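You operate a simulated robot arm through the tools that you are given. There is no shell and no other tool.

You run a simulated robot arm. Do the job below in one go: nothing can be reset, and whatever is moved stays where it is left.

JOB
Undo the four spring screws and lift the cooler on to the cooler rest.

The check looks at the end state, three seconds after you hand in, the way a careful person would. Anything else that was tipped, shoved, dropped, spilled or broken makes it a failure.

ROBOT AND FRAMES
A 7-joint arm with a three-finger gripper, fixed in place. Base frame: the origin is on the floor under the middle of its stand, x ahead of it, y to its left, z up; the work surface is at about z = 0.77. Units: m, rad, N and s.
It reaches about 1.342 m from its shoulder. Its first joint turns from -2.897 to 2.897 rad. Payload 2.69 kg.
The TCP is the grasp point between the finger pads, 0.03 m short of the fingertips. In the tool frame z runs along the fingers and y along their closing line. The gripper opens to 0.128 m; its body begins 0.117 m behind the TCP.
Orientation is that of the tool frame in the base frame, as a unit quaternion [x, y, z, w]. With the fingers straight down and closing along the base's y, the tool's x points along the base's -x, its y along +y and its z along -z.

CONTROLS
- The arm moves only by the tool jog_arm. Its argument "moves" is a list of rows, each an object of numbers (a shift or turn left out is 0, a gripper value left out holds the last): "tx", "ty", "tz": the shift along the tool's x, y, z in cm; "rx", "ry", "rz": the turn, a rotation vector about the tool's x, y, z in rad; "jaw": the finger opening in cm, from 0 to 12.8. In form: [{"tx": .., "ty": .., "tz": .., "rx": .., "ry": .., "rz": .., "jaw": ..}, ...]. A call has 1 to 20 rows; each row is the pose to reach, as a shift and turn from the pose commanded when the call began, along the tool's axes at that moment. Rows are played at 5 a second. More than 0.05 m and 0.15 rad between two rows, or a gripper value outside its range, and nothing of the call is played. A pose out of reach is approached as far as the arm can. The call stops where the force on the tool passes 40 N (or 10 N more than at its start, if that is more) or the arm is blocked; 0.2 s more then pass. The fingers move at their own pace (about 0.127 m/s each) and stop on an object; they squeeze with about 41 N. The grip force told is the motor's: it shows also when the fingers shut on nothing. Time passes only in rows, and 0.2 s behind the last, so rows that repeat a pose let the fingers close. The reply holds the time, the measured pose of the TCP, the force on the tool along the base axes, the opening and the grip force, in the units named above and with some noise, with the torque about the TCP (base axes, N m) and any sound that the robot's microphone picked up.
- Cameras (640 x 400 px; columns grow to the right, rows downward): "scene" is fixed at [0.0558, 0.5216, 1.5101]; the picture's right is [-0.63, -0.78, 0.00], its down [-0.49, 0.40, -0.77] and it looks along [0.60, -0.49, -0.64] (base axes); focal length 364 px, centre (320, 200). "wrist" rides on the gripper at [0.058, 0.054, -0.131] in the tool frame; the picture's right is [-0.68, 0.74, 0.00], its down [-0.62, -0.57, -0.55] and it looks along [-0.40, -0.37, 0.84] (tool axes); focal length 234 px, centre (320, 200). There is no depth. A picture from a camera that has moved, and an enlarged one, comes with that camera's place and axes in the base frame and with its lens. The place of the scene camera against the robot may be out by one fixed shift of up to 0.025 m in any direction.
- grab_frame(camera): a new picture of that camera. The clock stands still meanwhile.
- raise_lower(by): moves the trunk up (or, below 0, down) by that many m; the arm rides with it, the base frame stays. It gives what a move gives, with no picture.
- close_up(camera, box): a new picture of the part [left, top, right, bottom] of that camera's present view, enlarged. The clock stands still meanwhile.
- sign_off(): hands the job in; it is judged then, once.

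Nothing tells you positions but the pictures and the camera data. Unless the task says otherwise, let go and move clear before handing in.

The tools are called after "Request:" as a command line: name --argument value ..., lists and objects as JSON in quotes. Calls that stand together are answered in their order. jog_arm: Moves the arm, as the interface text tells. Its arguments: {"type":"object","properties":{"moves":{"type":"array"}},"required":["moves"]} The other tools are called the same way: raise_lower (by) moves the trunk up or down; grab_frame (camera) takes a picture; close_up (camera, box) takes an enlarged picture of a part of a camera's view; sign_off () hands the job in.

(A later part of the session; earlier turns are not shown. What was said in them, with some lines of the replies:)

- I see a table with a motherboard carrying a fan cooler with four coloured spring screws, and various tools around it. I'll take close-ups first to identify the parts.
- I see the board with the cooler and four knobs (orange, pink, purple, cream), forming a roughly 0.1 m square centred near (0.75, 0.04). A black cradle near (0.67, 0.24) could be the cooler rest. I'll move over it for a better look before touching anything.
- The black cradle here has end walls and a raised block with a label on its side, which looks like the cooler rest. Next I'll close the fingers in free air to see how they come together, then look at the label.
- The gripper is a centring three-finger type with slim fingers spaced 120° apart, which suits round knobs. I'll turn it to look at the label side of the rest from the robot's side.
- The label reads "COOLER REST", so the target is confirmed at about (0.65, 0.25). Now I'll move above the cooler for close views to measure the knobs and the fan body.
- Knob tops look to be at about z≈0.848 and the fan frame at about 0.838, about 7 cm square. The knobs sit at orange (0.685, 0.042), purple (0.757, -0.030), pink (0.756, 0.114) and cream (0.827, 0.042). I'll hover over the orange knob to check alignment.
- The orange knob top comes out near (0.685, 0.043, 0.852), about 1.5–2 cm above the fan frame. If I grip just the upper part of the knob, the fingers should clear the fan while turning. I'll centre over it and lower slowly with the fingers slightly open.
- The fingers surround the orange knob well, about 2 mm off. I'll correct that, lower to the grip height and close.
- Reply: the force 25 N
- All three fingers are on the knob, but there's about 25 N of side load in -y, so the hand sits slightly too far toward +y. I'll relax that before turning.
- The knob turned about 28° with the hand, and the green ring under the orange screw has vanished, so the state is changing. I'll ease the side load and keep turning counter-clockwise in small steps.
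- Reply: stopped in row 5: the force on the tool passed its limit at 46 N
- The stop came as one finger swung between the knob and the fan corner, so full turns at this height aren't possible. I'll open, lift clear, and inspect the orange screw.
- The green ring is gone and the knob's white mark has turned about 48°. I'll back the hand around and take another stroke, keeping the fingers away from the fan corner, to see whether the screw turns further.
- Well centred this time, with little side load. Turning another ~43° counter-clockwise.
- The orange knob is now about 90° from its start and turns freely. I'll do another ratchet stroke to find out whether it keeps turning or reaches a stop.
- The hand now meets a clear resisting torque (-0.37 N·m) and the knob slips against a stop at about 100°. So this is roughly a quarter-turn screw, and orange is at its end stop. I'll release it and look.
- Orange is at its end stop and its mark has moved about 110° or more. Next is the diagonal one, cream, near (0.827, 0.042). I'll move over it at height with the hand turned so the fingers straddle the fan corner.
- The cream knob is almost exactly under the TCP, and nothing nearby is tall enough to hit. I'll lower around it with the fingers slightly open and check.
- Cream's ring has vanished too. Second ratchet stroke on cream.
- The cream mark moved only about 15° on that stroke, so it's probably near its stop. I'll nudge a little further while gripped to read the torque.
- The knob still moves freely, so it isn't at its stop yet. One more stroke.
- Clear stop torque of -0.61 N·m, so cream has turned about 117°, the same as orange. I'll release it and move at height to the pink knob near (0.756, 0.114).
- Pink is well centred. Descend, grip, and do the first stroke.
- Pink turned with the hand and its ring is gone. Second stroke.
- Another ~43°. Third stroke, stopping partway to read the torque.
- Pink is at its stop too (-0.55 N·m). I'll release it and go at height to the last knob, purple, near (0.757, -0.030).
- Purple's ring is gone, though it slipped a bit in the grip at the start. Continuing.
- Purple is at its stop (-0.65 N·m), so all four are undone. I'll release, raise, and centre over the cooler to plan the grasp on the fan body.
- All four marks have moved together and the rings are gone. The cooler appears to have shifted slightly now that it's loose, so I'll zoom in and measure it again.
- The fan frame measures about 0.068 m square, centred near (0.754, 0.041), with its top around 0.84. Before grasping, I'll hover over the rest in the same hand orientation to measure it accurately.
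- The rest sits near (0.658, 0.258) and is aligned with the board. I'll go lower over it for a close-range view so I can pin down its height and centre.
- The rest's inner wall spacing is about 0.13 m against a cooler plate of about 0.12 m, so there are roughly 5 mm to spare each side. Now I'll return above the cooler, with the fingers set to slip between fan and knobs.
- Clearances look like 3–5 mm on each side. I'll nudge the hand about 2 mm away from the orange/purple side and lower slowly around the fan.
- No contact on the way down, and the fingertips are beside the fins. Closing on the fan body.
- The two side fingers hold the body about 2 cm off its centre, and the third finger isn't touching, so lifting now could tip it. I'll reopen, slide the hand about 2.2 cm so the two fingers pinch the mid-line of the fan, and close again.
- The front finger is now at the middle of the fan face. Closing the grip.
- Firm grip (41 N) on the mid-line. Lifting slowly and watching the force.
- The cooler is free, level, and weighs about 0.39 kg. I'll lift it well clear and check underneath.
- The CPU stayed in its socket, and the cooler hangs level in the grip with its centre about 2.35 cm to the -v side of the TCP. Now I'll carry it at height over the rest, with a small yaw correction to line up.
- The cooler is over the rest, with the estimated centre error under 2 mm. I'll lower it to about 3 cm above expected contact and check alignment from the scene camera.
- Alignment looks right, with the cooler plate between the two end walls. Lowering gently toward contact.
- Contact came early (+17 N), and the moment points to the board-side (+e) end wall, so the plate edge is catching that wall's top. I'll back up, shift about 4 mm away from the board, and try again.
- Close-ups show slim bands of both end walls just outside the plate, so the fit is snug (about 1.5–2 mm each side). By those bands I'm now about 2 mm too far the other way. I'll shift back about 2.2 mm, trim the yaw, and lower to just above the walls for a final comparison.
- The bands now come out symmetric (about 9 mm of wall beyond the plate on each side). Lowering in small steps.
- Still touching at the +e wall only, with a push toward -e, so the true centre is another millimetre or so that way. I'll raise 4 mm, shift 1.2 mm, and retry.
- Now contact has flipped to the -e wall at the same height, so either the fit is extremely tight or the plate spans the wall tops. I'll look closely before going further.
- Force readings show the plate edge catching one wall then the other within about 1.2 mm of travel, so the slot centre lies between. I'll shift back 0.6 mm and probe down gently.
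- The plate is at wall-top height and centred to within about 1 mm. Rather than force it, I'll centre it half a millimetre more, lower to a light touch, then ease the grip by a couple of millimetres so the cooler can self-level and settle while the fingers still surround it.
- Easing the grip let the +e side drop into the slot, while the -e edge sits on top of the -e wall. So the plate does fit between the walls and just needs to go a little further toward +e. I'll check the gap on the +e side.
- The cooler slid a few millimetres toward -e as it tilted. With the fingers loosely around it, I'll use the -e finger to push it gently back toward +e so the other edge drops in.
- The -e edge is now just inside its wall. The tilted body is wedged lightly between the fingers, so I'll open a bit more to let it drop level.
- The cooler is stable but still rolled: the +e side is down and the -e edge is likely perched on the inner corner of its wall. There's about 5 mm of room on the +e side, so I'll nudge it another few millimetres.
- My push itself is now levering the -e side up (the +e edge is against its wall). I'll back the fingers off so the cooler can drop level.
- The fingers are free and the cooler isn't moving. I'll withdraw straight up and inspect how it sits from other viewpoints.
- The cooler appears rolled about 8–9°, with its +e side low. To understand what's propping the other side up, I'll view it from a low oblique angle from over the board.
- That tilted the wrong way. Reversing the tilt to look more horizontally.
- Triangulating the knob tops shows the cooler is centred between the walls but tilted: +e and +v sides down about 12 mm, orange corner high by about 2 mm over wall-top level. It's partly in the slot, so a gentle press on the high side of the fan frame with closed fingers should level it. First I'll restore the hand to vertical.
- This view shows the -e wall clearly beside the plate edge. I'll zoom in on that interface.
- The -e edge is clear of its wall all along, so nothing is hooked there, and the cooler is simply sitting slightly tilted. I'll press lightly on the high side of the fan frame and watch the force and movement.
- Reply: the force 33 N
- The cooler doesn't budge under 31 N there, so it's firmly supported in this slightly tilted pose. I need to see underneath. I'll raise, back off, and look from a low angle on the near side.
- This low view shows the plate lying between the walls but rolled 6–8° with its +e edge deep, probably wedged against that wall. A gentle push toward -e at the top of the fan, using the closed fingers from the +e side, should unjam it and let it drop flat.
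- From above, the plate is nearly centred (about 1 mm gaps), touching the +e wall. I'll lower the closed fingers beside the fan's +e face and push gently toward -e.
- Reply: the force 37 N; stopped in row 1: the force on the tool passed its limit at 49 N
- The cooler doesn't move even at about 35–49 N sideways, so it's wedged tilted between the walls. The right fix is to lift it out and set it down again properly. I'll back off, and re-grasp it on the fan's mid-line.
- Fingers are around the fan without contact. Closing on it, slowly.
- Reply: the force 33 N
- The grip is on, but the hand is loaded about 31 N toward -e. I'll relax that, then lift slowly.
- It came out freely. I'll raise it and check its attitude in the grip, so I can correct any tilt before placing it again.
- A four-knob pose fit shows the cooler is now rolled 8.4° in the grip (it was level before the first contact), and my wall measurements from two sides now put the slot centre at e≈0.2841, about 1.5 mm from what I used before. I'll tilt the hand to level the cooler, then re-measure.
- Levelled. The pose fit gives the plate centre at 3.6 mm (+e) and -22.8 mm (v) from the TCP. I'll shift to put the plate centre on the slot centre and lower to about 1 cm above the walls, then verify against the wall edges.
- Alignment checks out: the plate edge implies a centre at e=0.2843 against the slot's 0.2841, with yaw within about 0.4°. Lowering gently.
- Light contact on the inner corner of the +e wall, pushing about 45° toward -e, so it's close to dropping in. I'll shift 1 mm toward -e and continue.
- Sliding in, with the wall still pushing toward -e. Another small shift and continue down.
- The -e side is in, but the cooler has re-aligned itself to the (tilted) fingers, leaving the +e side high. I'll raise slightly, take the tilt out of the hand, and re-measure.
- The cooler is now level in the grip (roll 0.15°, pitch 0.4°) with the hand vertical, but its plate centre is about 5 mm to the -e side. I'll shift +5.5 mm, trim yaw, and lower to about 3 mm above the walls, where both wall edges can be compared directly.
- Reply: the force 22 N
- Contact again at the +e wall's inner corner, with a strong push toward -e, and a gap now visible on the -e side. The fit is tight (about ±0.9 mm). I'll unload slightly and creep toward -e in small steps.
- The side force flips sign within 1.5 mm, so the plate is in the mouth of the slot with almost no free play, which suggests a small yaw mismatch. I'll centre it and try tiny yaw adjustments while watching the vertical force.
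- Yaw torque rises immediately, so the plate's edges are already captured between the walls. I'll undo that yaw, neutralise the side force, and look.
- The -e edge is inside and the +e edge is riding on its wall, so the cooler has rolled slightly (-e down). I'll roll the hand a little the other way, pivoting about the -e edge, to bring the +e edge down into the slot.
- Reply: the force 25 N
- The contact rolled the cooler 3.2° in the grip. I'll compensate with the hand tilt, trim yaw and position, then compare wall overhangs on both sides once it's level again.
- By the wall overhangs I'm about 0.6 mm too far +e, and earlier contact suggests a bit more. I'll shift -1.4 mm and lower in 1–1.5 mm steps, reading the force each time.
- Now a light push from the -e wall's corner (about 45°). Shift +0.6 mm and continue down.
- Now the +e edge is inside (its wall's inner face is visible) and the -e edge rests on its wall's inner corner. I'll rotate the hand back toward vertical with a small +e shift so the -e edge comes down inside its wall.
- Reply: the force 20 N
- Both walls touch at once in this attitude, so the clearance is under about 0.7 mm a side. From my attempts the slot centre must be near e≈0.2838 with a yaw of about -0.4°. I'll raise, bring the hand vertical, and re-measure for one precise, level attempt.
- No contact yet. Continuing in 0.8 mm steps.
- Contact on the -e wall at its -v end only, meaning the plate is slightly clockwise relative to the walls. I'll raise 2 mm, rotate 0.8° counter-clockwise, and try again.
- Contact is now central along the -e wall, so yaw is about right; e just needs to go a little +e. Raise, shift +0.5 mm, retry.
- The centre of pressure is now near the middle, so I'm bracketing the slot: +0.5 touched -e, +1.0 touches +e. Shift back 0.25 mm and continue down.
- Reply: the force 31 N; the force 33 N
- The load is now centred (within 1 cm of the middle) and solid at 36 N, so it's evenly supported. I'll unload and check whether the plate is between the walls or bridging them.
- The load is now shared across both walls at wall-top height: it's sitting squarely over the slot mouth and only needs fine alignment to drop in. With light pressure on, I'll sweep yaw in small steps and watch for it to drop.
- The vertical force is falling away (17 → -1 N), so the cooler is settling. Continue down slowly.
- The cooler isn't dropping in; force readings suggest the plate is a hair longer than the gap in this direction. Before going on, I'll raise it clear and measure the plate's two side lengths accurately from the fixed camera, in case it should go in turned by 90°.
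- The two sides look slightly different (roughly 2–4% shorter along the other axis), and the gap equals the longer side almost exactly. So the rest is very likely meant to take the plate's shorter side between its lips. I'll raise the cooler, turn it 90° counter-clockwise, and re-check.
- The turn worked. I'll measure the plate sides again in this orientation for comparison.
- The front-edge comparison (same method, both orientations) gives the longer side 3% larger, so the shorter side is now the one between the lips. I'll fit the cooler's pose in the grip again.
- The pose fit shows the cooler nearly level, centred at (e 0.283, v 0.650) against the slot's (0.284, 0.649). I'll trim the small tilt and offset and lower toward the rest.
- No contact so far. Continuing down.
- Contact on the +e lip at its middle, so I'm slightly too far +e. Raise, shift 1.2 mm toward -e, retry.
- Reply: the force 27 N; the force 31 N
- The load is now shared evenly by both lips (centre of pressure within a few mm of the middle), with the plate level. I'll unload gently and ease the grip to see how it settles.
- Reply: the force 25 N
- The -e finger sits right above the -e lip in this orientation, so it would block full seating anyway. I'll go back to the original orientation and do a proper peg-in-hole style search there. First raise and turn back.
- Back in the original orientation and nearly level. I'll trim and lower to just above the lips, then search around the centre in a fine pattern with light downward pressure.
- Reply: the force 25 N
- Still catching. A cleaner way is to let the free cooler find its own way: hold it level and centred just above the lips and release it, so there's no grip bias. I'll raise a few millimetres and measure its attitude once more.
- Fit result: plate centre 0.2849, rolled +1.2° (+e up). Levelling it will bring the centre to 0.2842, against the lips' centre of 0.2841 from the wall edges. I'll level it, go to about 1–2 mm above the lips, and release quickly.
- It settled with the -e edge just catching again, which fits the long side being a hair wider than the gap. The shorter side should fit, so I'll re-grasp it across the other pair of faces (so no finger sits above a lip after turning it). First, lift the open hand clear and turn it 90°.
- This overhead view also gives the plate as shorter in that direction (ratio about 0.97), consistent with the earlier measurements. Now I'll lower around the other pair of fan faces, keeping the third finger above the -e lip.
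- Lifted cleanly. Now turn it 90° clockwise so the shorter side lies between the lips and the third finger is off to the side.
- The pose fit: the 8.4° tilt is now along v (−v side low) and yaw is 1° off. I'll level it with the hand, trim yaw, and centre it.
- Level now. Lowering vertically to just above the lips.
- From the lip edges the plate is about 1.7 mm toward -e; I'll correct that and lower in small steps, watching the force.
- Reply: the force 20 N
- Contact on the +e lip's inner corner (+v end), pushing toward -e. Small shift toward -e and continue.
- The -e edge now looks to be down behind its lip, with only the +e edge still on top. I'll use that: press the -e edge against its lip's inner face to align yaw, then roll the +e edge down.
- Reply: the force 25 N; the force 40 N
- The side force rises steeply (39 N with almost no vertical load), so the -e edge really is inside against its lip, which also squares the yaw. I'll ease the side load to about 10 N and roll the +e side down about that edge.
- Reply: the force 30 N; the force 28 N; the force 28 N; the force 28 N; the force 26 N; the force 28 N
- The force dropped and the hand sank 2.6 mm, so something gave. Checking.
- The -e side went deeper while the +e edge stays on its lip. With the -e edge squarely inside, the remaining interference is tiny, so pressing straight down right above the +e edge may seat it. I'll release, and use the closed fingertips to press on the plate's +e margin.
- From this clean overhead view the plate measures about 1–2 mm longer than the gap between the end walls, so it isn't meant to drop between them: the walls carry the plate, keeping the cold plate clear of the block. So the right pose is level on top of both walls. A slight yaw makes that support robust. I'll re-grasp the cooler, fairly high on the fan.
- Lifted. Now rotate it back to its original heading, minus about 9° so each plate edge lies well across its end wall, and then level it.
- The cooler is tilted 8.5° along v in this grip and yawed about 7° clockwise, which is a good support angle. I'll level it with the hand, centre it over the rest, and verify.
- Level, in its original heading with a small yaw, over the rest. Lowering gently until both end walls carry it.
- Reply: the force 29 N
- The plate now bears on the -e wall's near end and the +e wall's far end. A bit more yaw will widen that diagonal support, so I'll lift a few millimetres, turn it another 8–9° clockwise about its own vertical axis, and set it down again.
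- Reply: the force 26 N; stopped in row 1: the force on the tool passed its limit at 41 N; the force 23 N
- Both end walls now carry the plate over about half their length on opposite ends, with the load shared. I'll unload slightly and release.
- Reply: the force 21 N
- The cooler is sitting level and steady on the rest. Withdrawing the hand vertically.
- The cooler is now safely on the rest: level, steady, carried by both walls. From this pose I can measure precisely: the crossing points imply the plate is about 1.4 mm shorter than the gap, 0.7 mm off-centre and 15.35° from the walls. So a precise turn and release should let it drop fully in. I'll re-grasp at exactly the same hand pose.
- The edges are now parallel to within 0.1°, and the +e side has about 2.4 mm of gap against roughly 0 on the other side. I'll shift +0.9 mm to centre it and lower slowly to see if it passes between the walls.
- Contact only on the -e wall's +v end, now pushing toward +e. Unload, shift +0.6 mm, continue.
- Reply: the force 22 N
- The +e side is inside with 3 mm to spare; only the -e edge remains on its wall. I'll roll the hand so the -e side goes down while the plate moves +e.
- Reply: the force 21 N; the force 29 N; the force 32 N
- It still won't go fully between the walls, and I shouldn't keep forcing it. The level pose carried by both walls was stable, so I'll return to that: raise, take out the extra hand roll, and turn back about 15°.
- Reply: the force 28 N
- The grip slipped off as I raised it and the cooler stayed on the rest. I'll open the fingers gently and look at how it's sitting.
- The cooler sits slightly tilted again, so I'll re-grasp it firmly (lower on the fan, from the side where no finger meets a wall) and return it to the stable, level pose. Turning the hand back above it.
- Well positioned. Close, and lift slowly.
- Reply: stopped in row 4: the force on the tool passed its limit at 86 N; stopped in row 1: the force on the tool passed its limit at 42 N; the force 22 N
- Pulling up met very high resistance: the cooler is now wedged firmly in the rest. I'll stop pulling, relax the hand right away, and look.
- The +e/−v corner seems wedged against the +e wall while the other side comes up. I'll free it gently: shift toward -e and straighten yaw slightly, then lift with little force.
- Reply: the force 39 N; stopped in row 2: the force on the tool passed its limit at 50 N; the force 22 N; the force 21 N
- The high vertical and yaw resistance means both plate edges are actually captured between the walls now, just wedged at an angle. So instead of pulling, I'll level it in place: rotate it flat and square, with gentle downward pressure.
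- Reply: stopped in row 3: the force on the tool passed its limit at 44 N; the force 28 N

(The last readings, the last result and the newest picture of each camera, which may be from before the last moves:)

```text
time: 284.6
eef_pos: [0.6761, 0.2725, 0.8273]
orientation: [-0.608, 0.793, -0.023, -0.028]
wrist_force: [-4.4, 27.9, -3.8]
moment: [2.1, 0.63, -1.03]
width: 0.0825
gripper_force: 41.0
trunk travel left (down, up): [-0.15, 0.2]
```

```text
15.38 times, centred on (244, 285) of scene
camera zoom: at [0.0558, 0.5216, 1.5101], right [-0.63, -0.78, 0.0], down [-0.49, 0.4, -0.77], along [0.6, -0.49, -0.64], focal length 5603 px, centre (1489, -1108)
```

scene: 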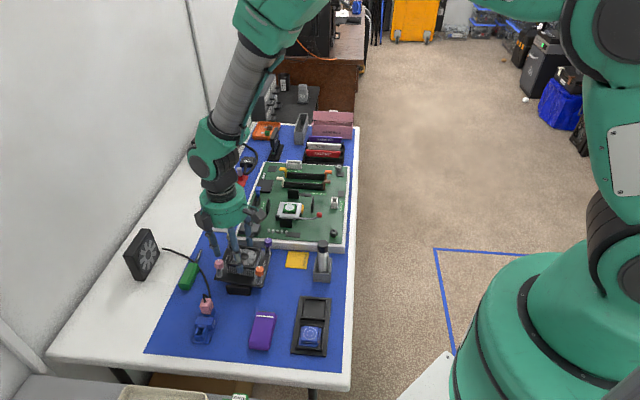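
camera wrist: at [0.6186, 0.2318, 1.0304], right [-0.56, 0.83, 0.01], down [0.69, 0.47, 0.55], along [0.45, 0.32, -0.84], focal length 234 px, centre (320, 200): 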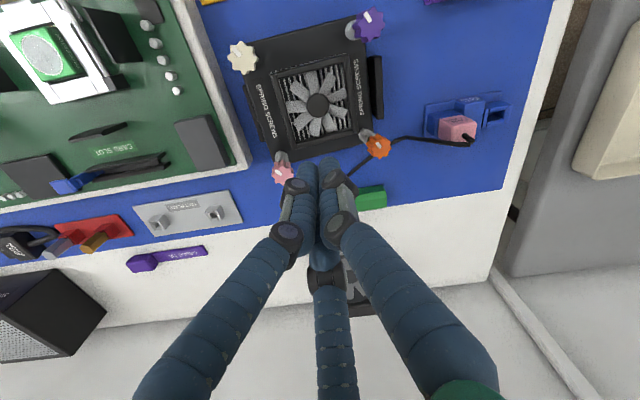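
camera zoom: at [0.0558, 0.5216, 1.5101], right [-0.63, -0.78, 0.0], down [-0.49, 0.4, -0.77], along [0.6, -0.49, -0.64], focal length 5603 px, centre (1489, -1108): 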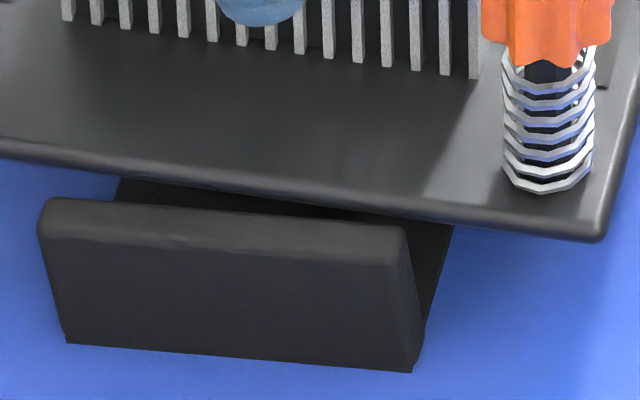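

The cooler is firmly captured by the rest now. I'll release it, and then try pressing its high corner (−e/+v) straight down with closed fingertips to level it into the seat.

Request:
jog_arm --moves '[{"jaw": 8.6}, {"jaw": 9.2}, {"jaw": 9.6}]'

Request:
jog_arm --moves '[{"tz": -1.5}, {"tz": -4}, {"tz": -8}, {"tz": -9}]'

Request:
grab_frame --camera "wrist"

Request:
close_up --camera "wrist" --box '[200, 40, 420, 200]'

Request:
close_up --camera "scene" --box '[205, 215, 285, 300]'

```text
time: 285.4
eef_pos: [0.6754, 0.2713, 0.8269]
orientation: [-0.608, 0.793, -0.024, -0.03]
wrist_force: [0.1, 0.2, -0.8]
moment: [-0.01, 0.01, 0.02]
width: 0.0962
gripper_force: 0.1
trunk travel left (down, up): [-0.15, 0.2]
```

```text
time: 286.4
eef_pos: [0.6783, 0.2777, 0.9173]
orientation: [-0.608, 0.793, -0.024, -0.029]
wrist_force: [-1.1, 0.0, 0.2]
moment: [-0.03, -0.02, 0.04]
width: 0.0962
gripper_force: 0.1
trunk travel left (down, up): [-0.15, 0.2]
```

```text
taken
camera wrist: at [0.6109, 0.2444, 1.0526], right [-0.54, 0.84, -0.05], down [0.71, 0.49, 0.5], along [0.45, 0.23, -0.86], focal length 234 px, centre (320, 200)
```

wrist: 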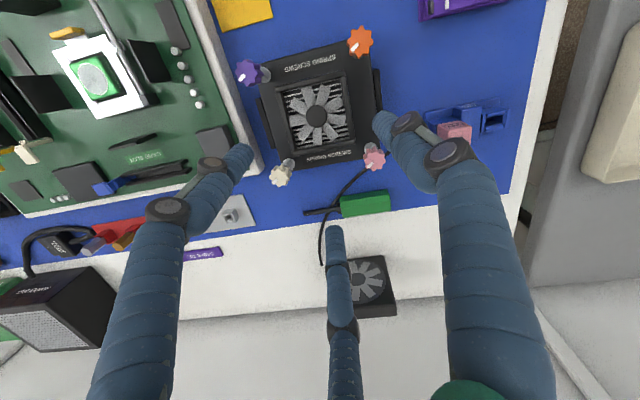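

```text
2.50 times, centred on (310, 120) of wrist
camera zoom: at [0.6109, 0.2444, 1.0526], right [-0.54, 0.84, -0.05], down [0.71, 0.49, 0.5], along [0.45, 0.23, -0.86], focal length 585 px, centre (345, 400)
```

zoom: 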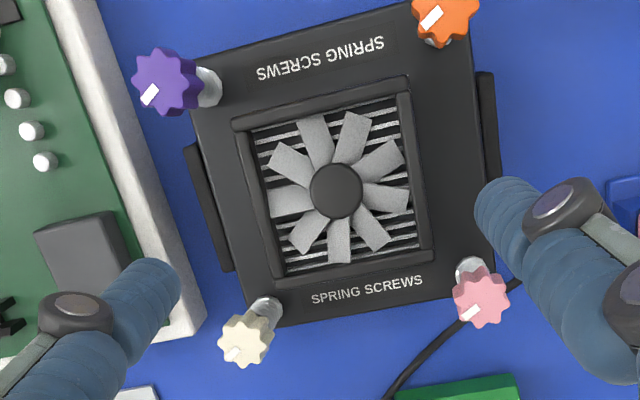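

```text
4.71 times, centred on (245, 258) of scene
camera zoom: at [0.0558, 0.5216, 1.5101], right [-0.63, -0.78, 0.0], down [-0.49, 0.4, -0.77], along [0.6, -0.49, -0.64], focal length 1714 px, centre (673, -71)
```

zoom: 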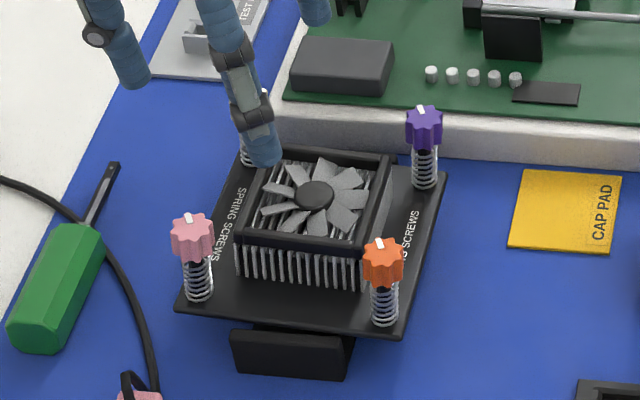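

Request:
jog_arm --moves '[{"rx": -0.003, "ry": -0.075, "jaw": 4}, {"rx": -0.003, "ry": -0.075, "jaw": 0}, {"rx": -0.003, "ry": -0.075, "jaw": 0}]'

Request:
jog_arm --moves '[{"tx": -0.43, "ty": 0.54, "tz": 2}, {"tx": -0.43, "ty": 0.54, "tz": 5}, {"tx": -0.43, "ty": 0.54, "tz": 6.8}, {"tx": -0.43, "ty": 0.54, "tz": 6.8}]'

Request:
close_up --camera "scene" --box '[205, 205, 295, 300]'

Request:
close_up --camera "wrist" --box '[200, 40, 420, 230]'

```text
time: 287.2
eef_pos: [0.6775, 0.2766, 0.9165]
orientation: [-0.608, 0.794, 0.001, 0.0]
wrist_force: [-0.2, -0.5, 0.4]
moment: [0.0, -0.01, 0.03]
width: 0.002
gripper_force: 31.4
trunk travel left (down, up): [-0.15, 0.2]
```

```text
time: 288.2
eef_pos: [0.6738, 0.2833, 0.8492]
orientation: [-0.608, 0.794, -0.001, -0.001]
wrist_force: [-0.5, -1.5, -0.2]
moment: [0.01, 0.03, 0.0]
width: 0.0022
gripper_force: 31.7
trunk travel left (down, up): [-0.15, 0.2]
```

```text
4.21 times, centred on (250, 252) of scene
camera zoom: at [0.0558, 0.5216, 1.5101], right [-0.63, -0.78, 0.0], down [-0.49, 0.4, -0.77], along [0.6, -0.49, -0.64], focal length 1534 px, centre (615, -21)
```

zoom: 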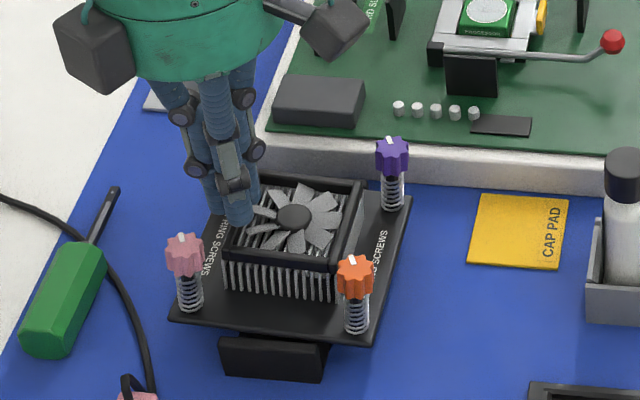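

```text
2.11 times, centred on (310, 135) of wrist
camera zoom: at [0.6062, 0.2404, 0.9809], right [-0.54, 0.84, 0.0], down [0.71, 0.45, 0.55], along [0.46, 0.29, -0.84], focal length 493 px, centre (341, 337)
```

zoom: 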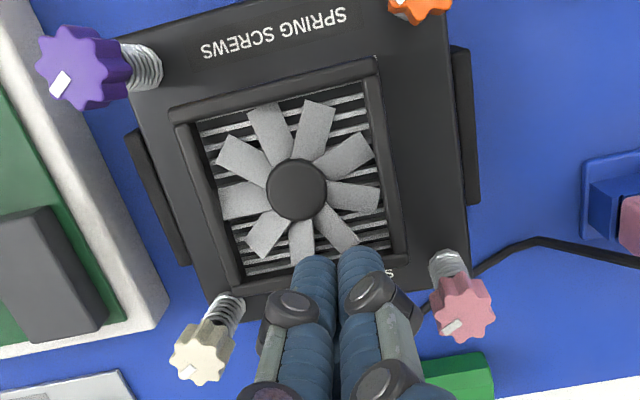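

Request:
jog_arm --moves '[{"tz": 0.3}, {"tz": 0.6}]'

Request:
jog_arm --moves '[{"tz": 0.2}]'

Request:
jog_arm --moves '[{"tz": 0.2}]'

Request:
jog_arm --moves '[{"tz": 0.15}]'

```text
time: 288.8
eef_pos: [0.6736, 0.2827, 0.8431]
orientation: [-0.608, 0.794, -0.001, 0.0]
wrist_force: [0.9, 0.0, 0.3]
moment: [0.01, 0.03, -0.01]
width: 0.0022
gripper_force: 31.7
trunk travel left (down, up): [-0.15, 0.2]
```

```text
time: 289.2
eef_pos: [0.6726, 0.2829, 0.8412]
orientation: [-0.608, 0.794, 0.0, 0.0]
wrist_force: [-0.4, 0.2, 0.2]
moment: [-0.01, 0.0, 0.0]
width: 0.002
gripper_force: 31.2
trunk travel left (down, up): [-0.15, 0.2]
```

```text
time: 289.6
eef_pos: [0.6723, 0.2832, 0.8404]
orientation: [-0.608, 0.794, 0.0, 0.001]
wrist_force: [-0.5, 0.9, 4.2]
moment: [0.03, 0.01, 0.0]
width: 0.0021
gripper_force: 31.9
trunk travel left (down, up): [-0.15, 0.2]
```

```text
time: 290.0
eef_pos: [0.6736, 0.2832, 0.8387]
orientation: [-0.608, 0.794, -0.001, 0.001]
wrist_force: [2.0, 1.2, 2.0]
moment: [-0.06, 0.2, -0.03]
width: 0.002
gripper_force: 31.2
trunk travel left (down, up): [-0.15, 0.2]
```

The +v side is yielding easily downward. Continue gently.

Request:
jog_arm --moves '[{"tz": 0.15}]'

Request:
jog_arm --moves '[{"tz": 0.15}]'

Request:
jog_arm --moves '[{"tz": 0.15}]'

Request:
close_up --camera "scene" --box '[205, 215, 285, 300]'

```text
time: 290.4
eef_pos: [0.6736, 0.2828, 0.8377]
orientation: [-0.608, 0.794, 0.0, 0.001]
wrist_force: [3.3, 2.0, 11.1]
moment: [0.2, 0.07, -0.04]
width: 0.0022
gripper_force: 31.7
trunk travel left (down, up): [-0.15, 0.2]
```

```text
time: 290.8
eef_pos: [0.6732, 0.2834, 0.8367]
orientation: [-0.608, 0.794, 0.0, 0.002]
wrist_force: [3.9, 4.9, 20.2]
moment: [0.24, 0.21, -0.28]
width: 0.0021
gripper_force: 32.2
trunk travel left (down, up): [-0.15, 0.2]
```

```text
time: 291.2
eef_pos: [0.6742, 0.2841, 0.8359]
orientation: [-0.608, 0.794, 0.0, 0.001]
wrist_force: [1.9, 5.8, 35.7]
moment: [0.38, 0.42, -0.38]
width: 0.0059
gripper_force: 31.6
trunk travel left (down, up): [-0.15, 0.2]
```

```text
4.71 times, centred on (245, 258) of scene
camera zoom: at [0.0558, 0.5216, 1.5101], right [-0.63, -0.78, 0.0], down [-0.49, 0.4, -0.77], along [0.6, -0.49, -0.64], focal length 1714 px, centre (673, -71)
```

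zoom: 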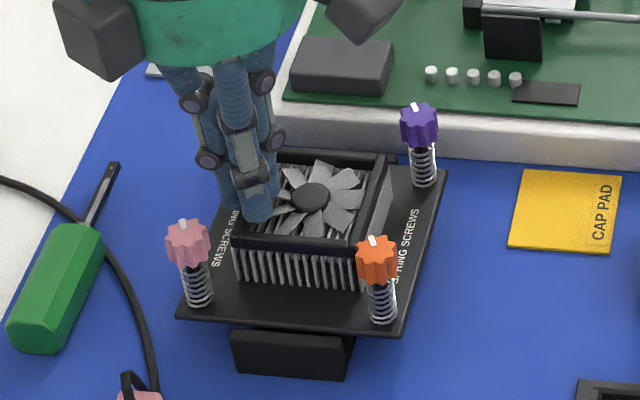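

It has levelled noticeably. I'll back off and check its attitude.

Request:
jog_arm --moves '[{"tz": -1}, {"tz": -4}, {"tz": -7}, {"tz": -7}]'

Request:
close_up --camera "scene" --box '[205, 215, 285, 300]'

Request:
close_up --camera "scene" --box '[224, 272, 264, 298]'

Request:
close_up --camera "wrist" --box '[200, 20, 420, 200]'

```text
time: 292.2
eef_pos: [0.6709, 0.2821, 0.903]
orientation: [-0.608, 0.794, 0.0, -0.001]
wrist_force: [0.0, 0.0, -0.2]
moment: [0.01, -0.05, 0.02]
width: 0.002
gripper_force: 31.5
trunk travel left (down, up): [-0.15, 0.2]
```

```text
4.71 times, centred on (245, 258) of scene
camera zoom: at [0.0558, 0.5216, 1.5101], right [-0.63, -0.78, 0.0], down [-0.49, 0.4, -0.77], along [0.6, -0.49, -0.64], focal length 1714 px, centre (673, -71)
```

zoom: 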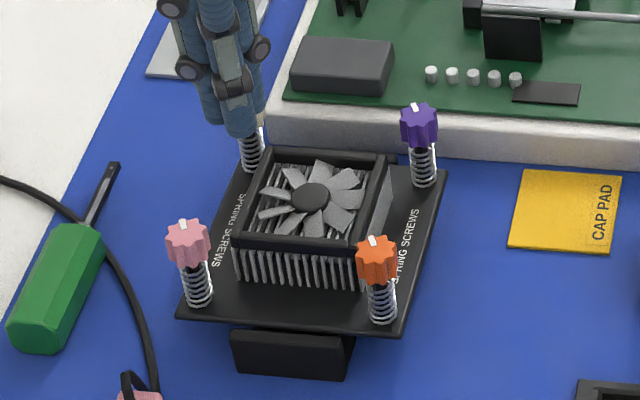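

```text
15.38 times, centred on (244, 285) of scene
camera zoom: at [0.0558, 0.5216, 1.5101], right [-0.63, -0.78, 0.0], down [-0.49, 0.4, -0.77], along [0.6, -0.49, -0.64], focal length 5603 px, centre (1489, -1108)
```

zoom: 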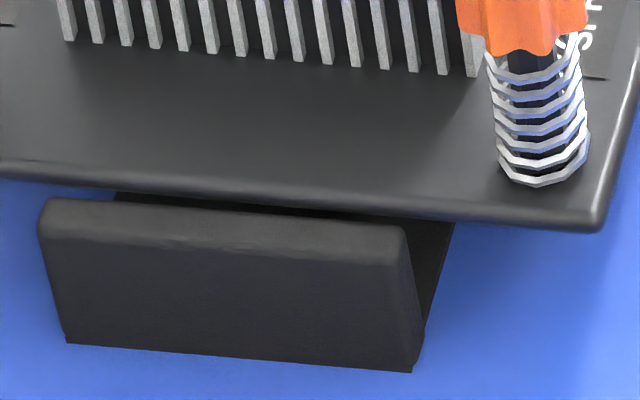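

```text
2.22 times, centred on (310, 110) of wrist
camera zoom: at [0.6036, 0.2399, 1.0345], right [-0.54, 0.84, 0.0], down [0.71, 0.45, 0.55], along [0.46, 0.29, -0.84], focal length 520 px, centre (342, 400)
```

zoom: 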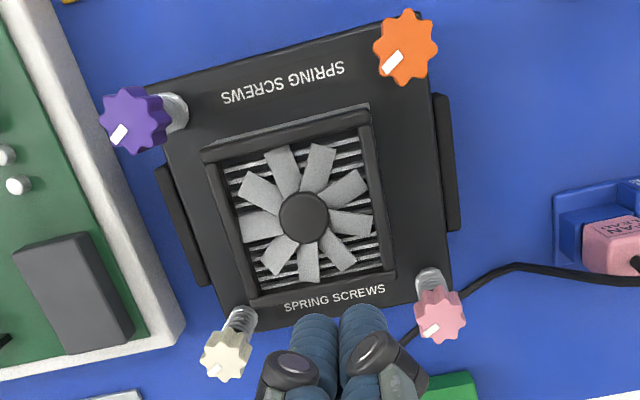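

The pose fit now shows the cooler within about 2° of level and its knobs roughly 8 mm lower than when it sat on top of the walls: it has dropped into the rest between the end walls. I'll withdraw the hand well clear and do a final check.

Request:
jog_arm --moves '[{"tz": -3}, {"tz": -7}, {"tz": -11}, {"tz": -15}, {"tz": -15, "tx": 3, "ty": 3}, {"tz": -15, "tx": 6, "ty": 6}, {"tz": -15, "tx": 9, "ty": 9, "jaw": 3}, {"tz": -15, "tx": 11, "ty": 11, "jaw": 6}, {"tz": -15, "tx": 11, "ty": 11, "jaw": 6}]'

Request:
grab_frame --camera "scene"

Request:
close_up --camera "scene" --box '[205, 215, 285, 300]'

Request:
close_up --camera "scene" --box '[120, 100, 370, 360]'

Request:
grab_frame --camera "wrist"

```text
time: 294.2
eef_pos: [0.5383, 0.2041, 1.0532]
orientation: [-0.608, 0.794, 0.0, 0.0]
wrist_force: [-0.2, 0.6, 0.5]
moment: [0.03, -0.05, 0.02]
width: 0.06
gripper_force: 0.1
trunk travel left (down, up): [-0.15, 0.2]
```

```text
taken
```

scene: 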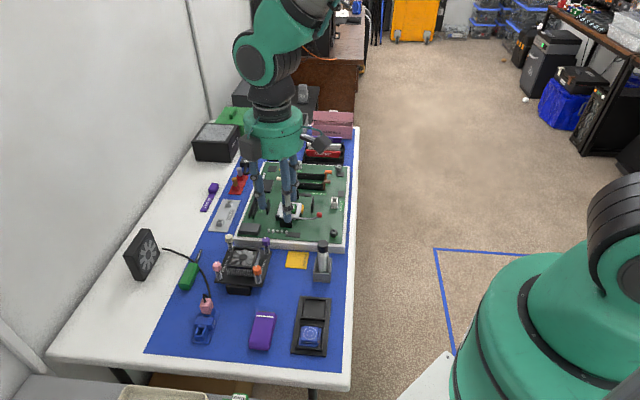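

```text
4.71 times, centred on (245, 258) of scene
camera zoom: at [0.0558, 0.5216, 1.5101], right [-0.63, -0.78, 0.0], down [-0.49, 0.4, -0.77], along [0.6, -0.49, -0.64], focal length 1714 px, centre (673, -71)
```

zoom: 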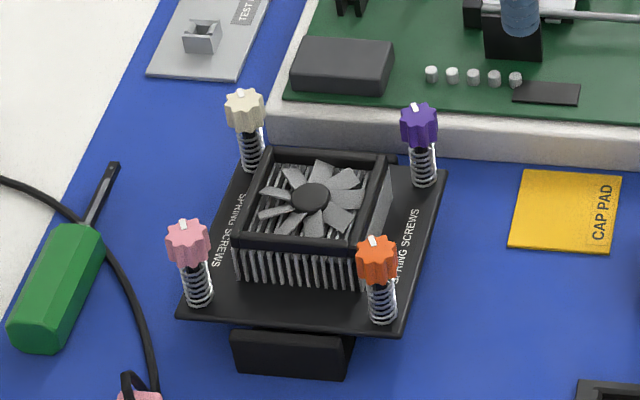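

```text
1.54 times, centred on (245, 230) of scene
camera zoom: at [0.0558, 0.5216, 1.5101], right [-0.63, -0.78, 0.0], down [-0.49, 0.4, -0.77], along [0.6, -0.49, -0.64], focal length 560 px, centre (435, 154)
```

zoom: 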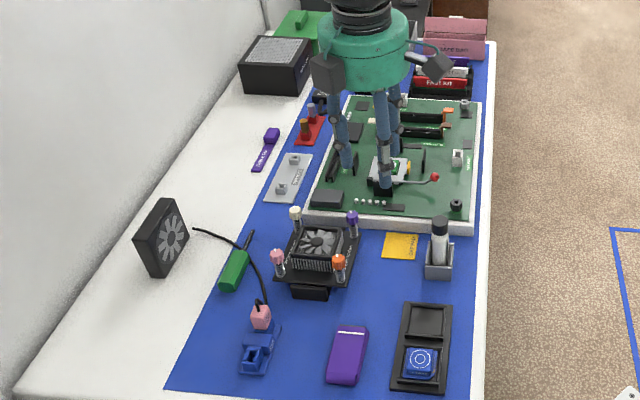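

```text
taken
camera wrist: at [0.4696, 0.1623, 1.1841], right [-0.54, 0.84, 0.0], down [0.71, 0.45, 0.55], along [0.46, 0.29, -0.84], focal length 234 px, centre (320, 200)
```

wrist: 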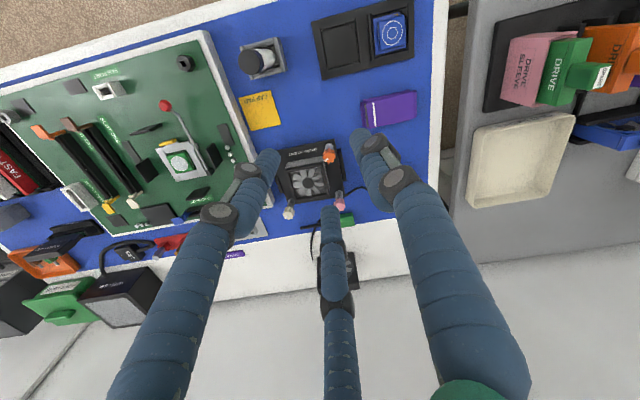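

The cooler sits nearly level on the cooler rest. All four knobs still show their undone positions, nothing else on the table has moved, and the hand is open and clear. Handing in.

Request:
sign_off

```text
The job is handed in.
```

The four spring screws are undone and the cooler is on the cooler rest. It sat steady there when I handed in, and the hand was open and clear. My last measurement had it tilted about 2°.

- **Seating:** the plate is almost exactly as long as the gap between the rest's end walls. It took many lowering attempts, several releases and re-grasps, and at the end I pressed it down on one side at up to about 36 N. By my last measurement it sits about 8 mm lower than when it rested on top of the walls, so I take it to be down between them. In the last pictures the plate edge still looks close to the top of the near wall, so I am not certain it is at full depth.
- **Hard pull:** on one attempt to lift it out again, the cooler was wedged and the force peaked at 86 N before the move stopped. I saw nothing shift or break in the pictures afterwards.
- **Screws:** each knob turned about 110–120° counter-clockwise to a firm stop, and its green ring disappeared. The cooler then came off the board freely.
- **Everything else:** the processor stayed in its socket, and in the final pictures nothing else on the table appears to have moved.
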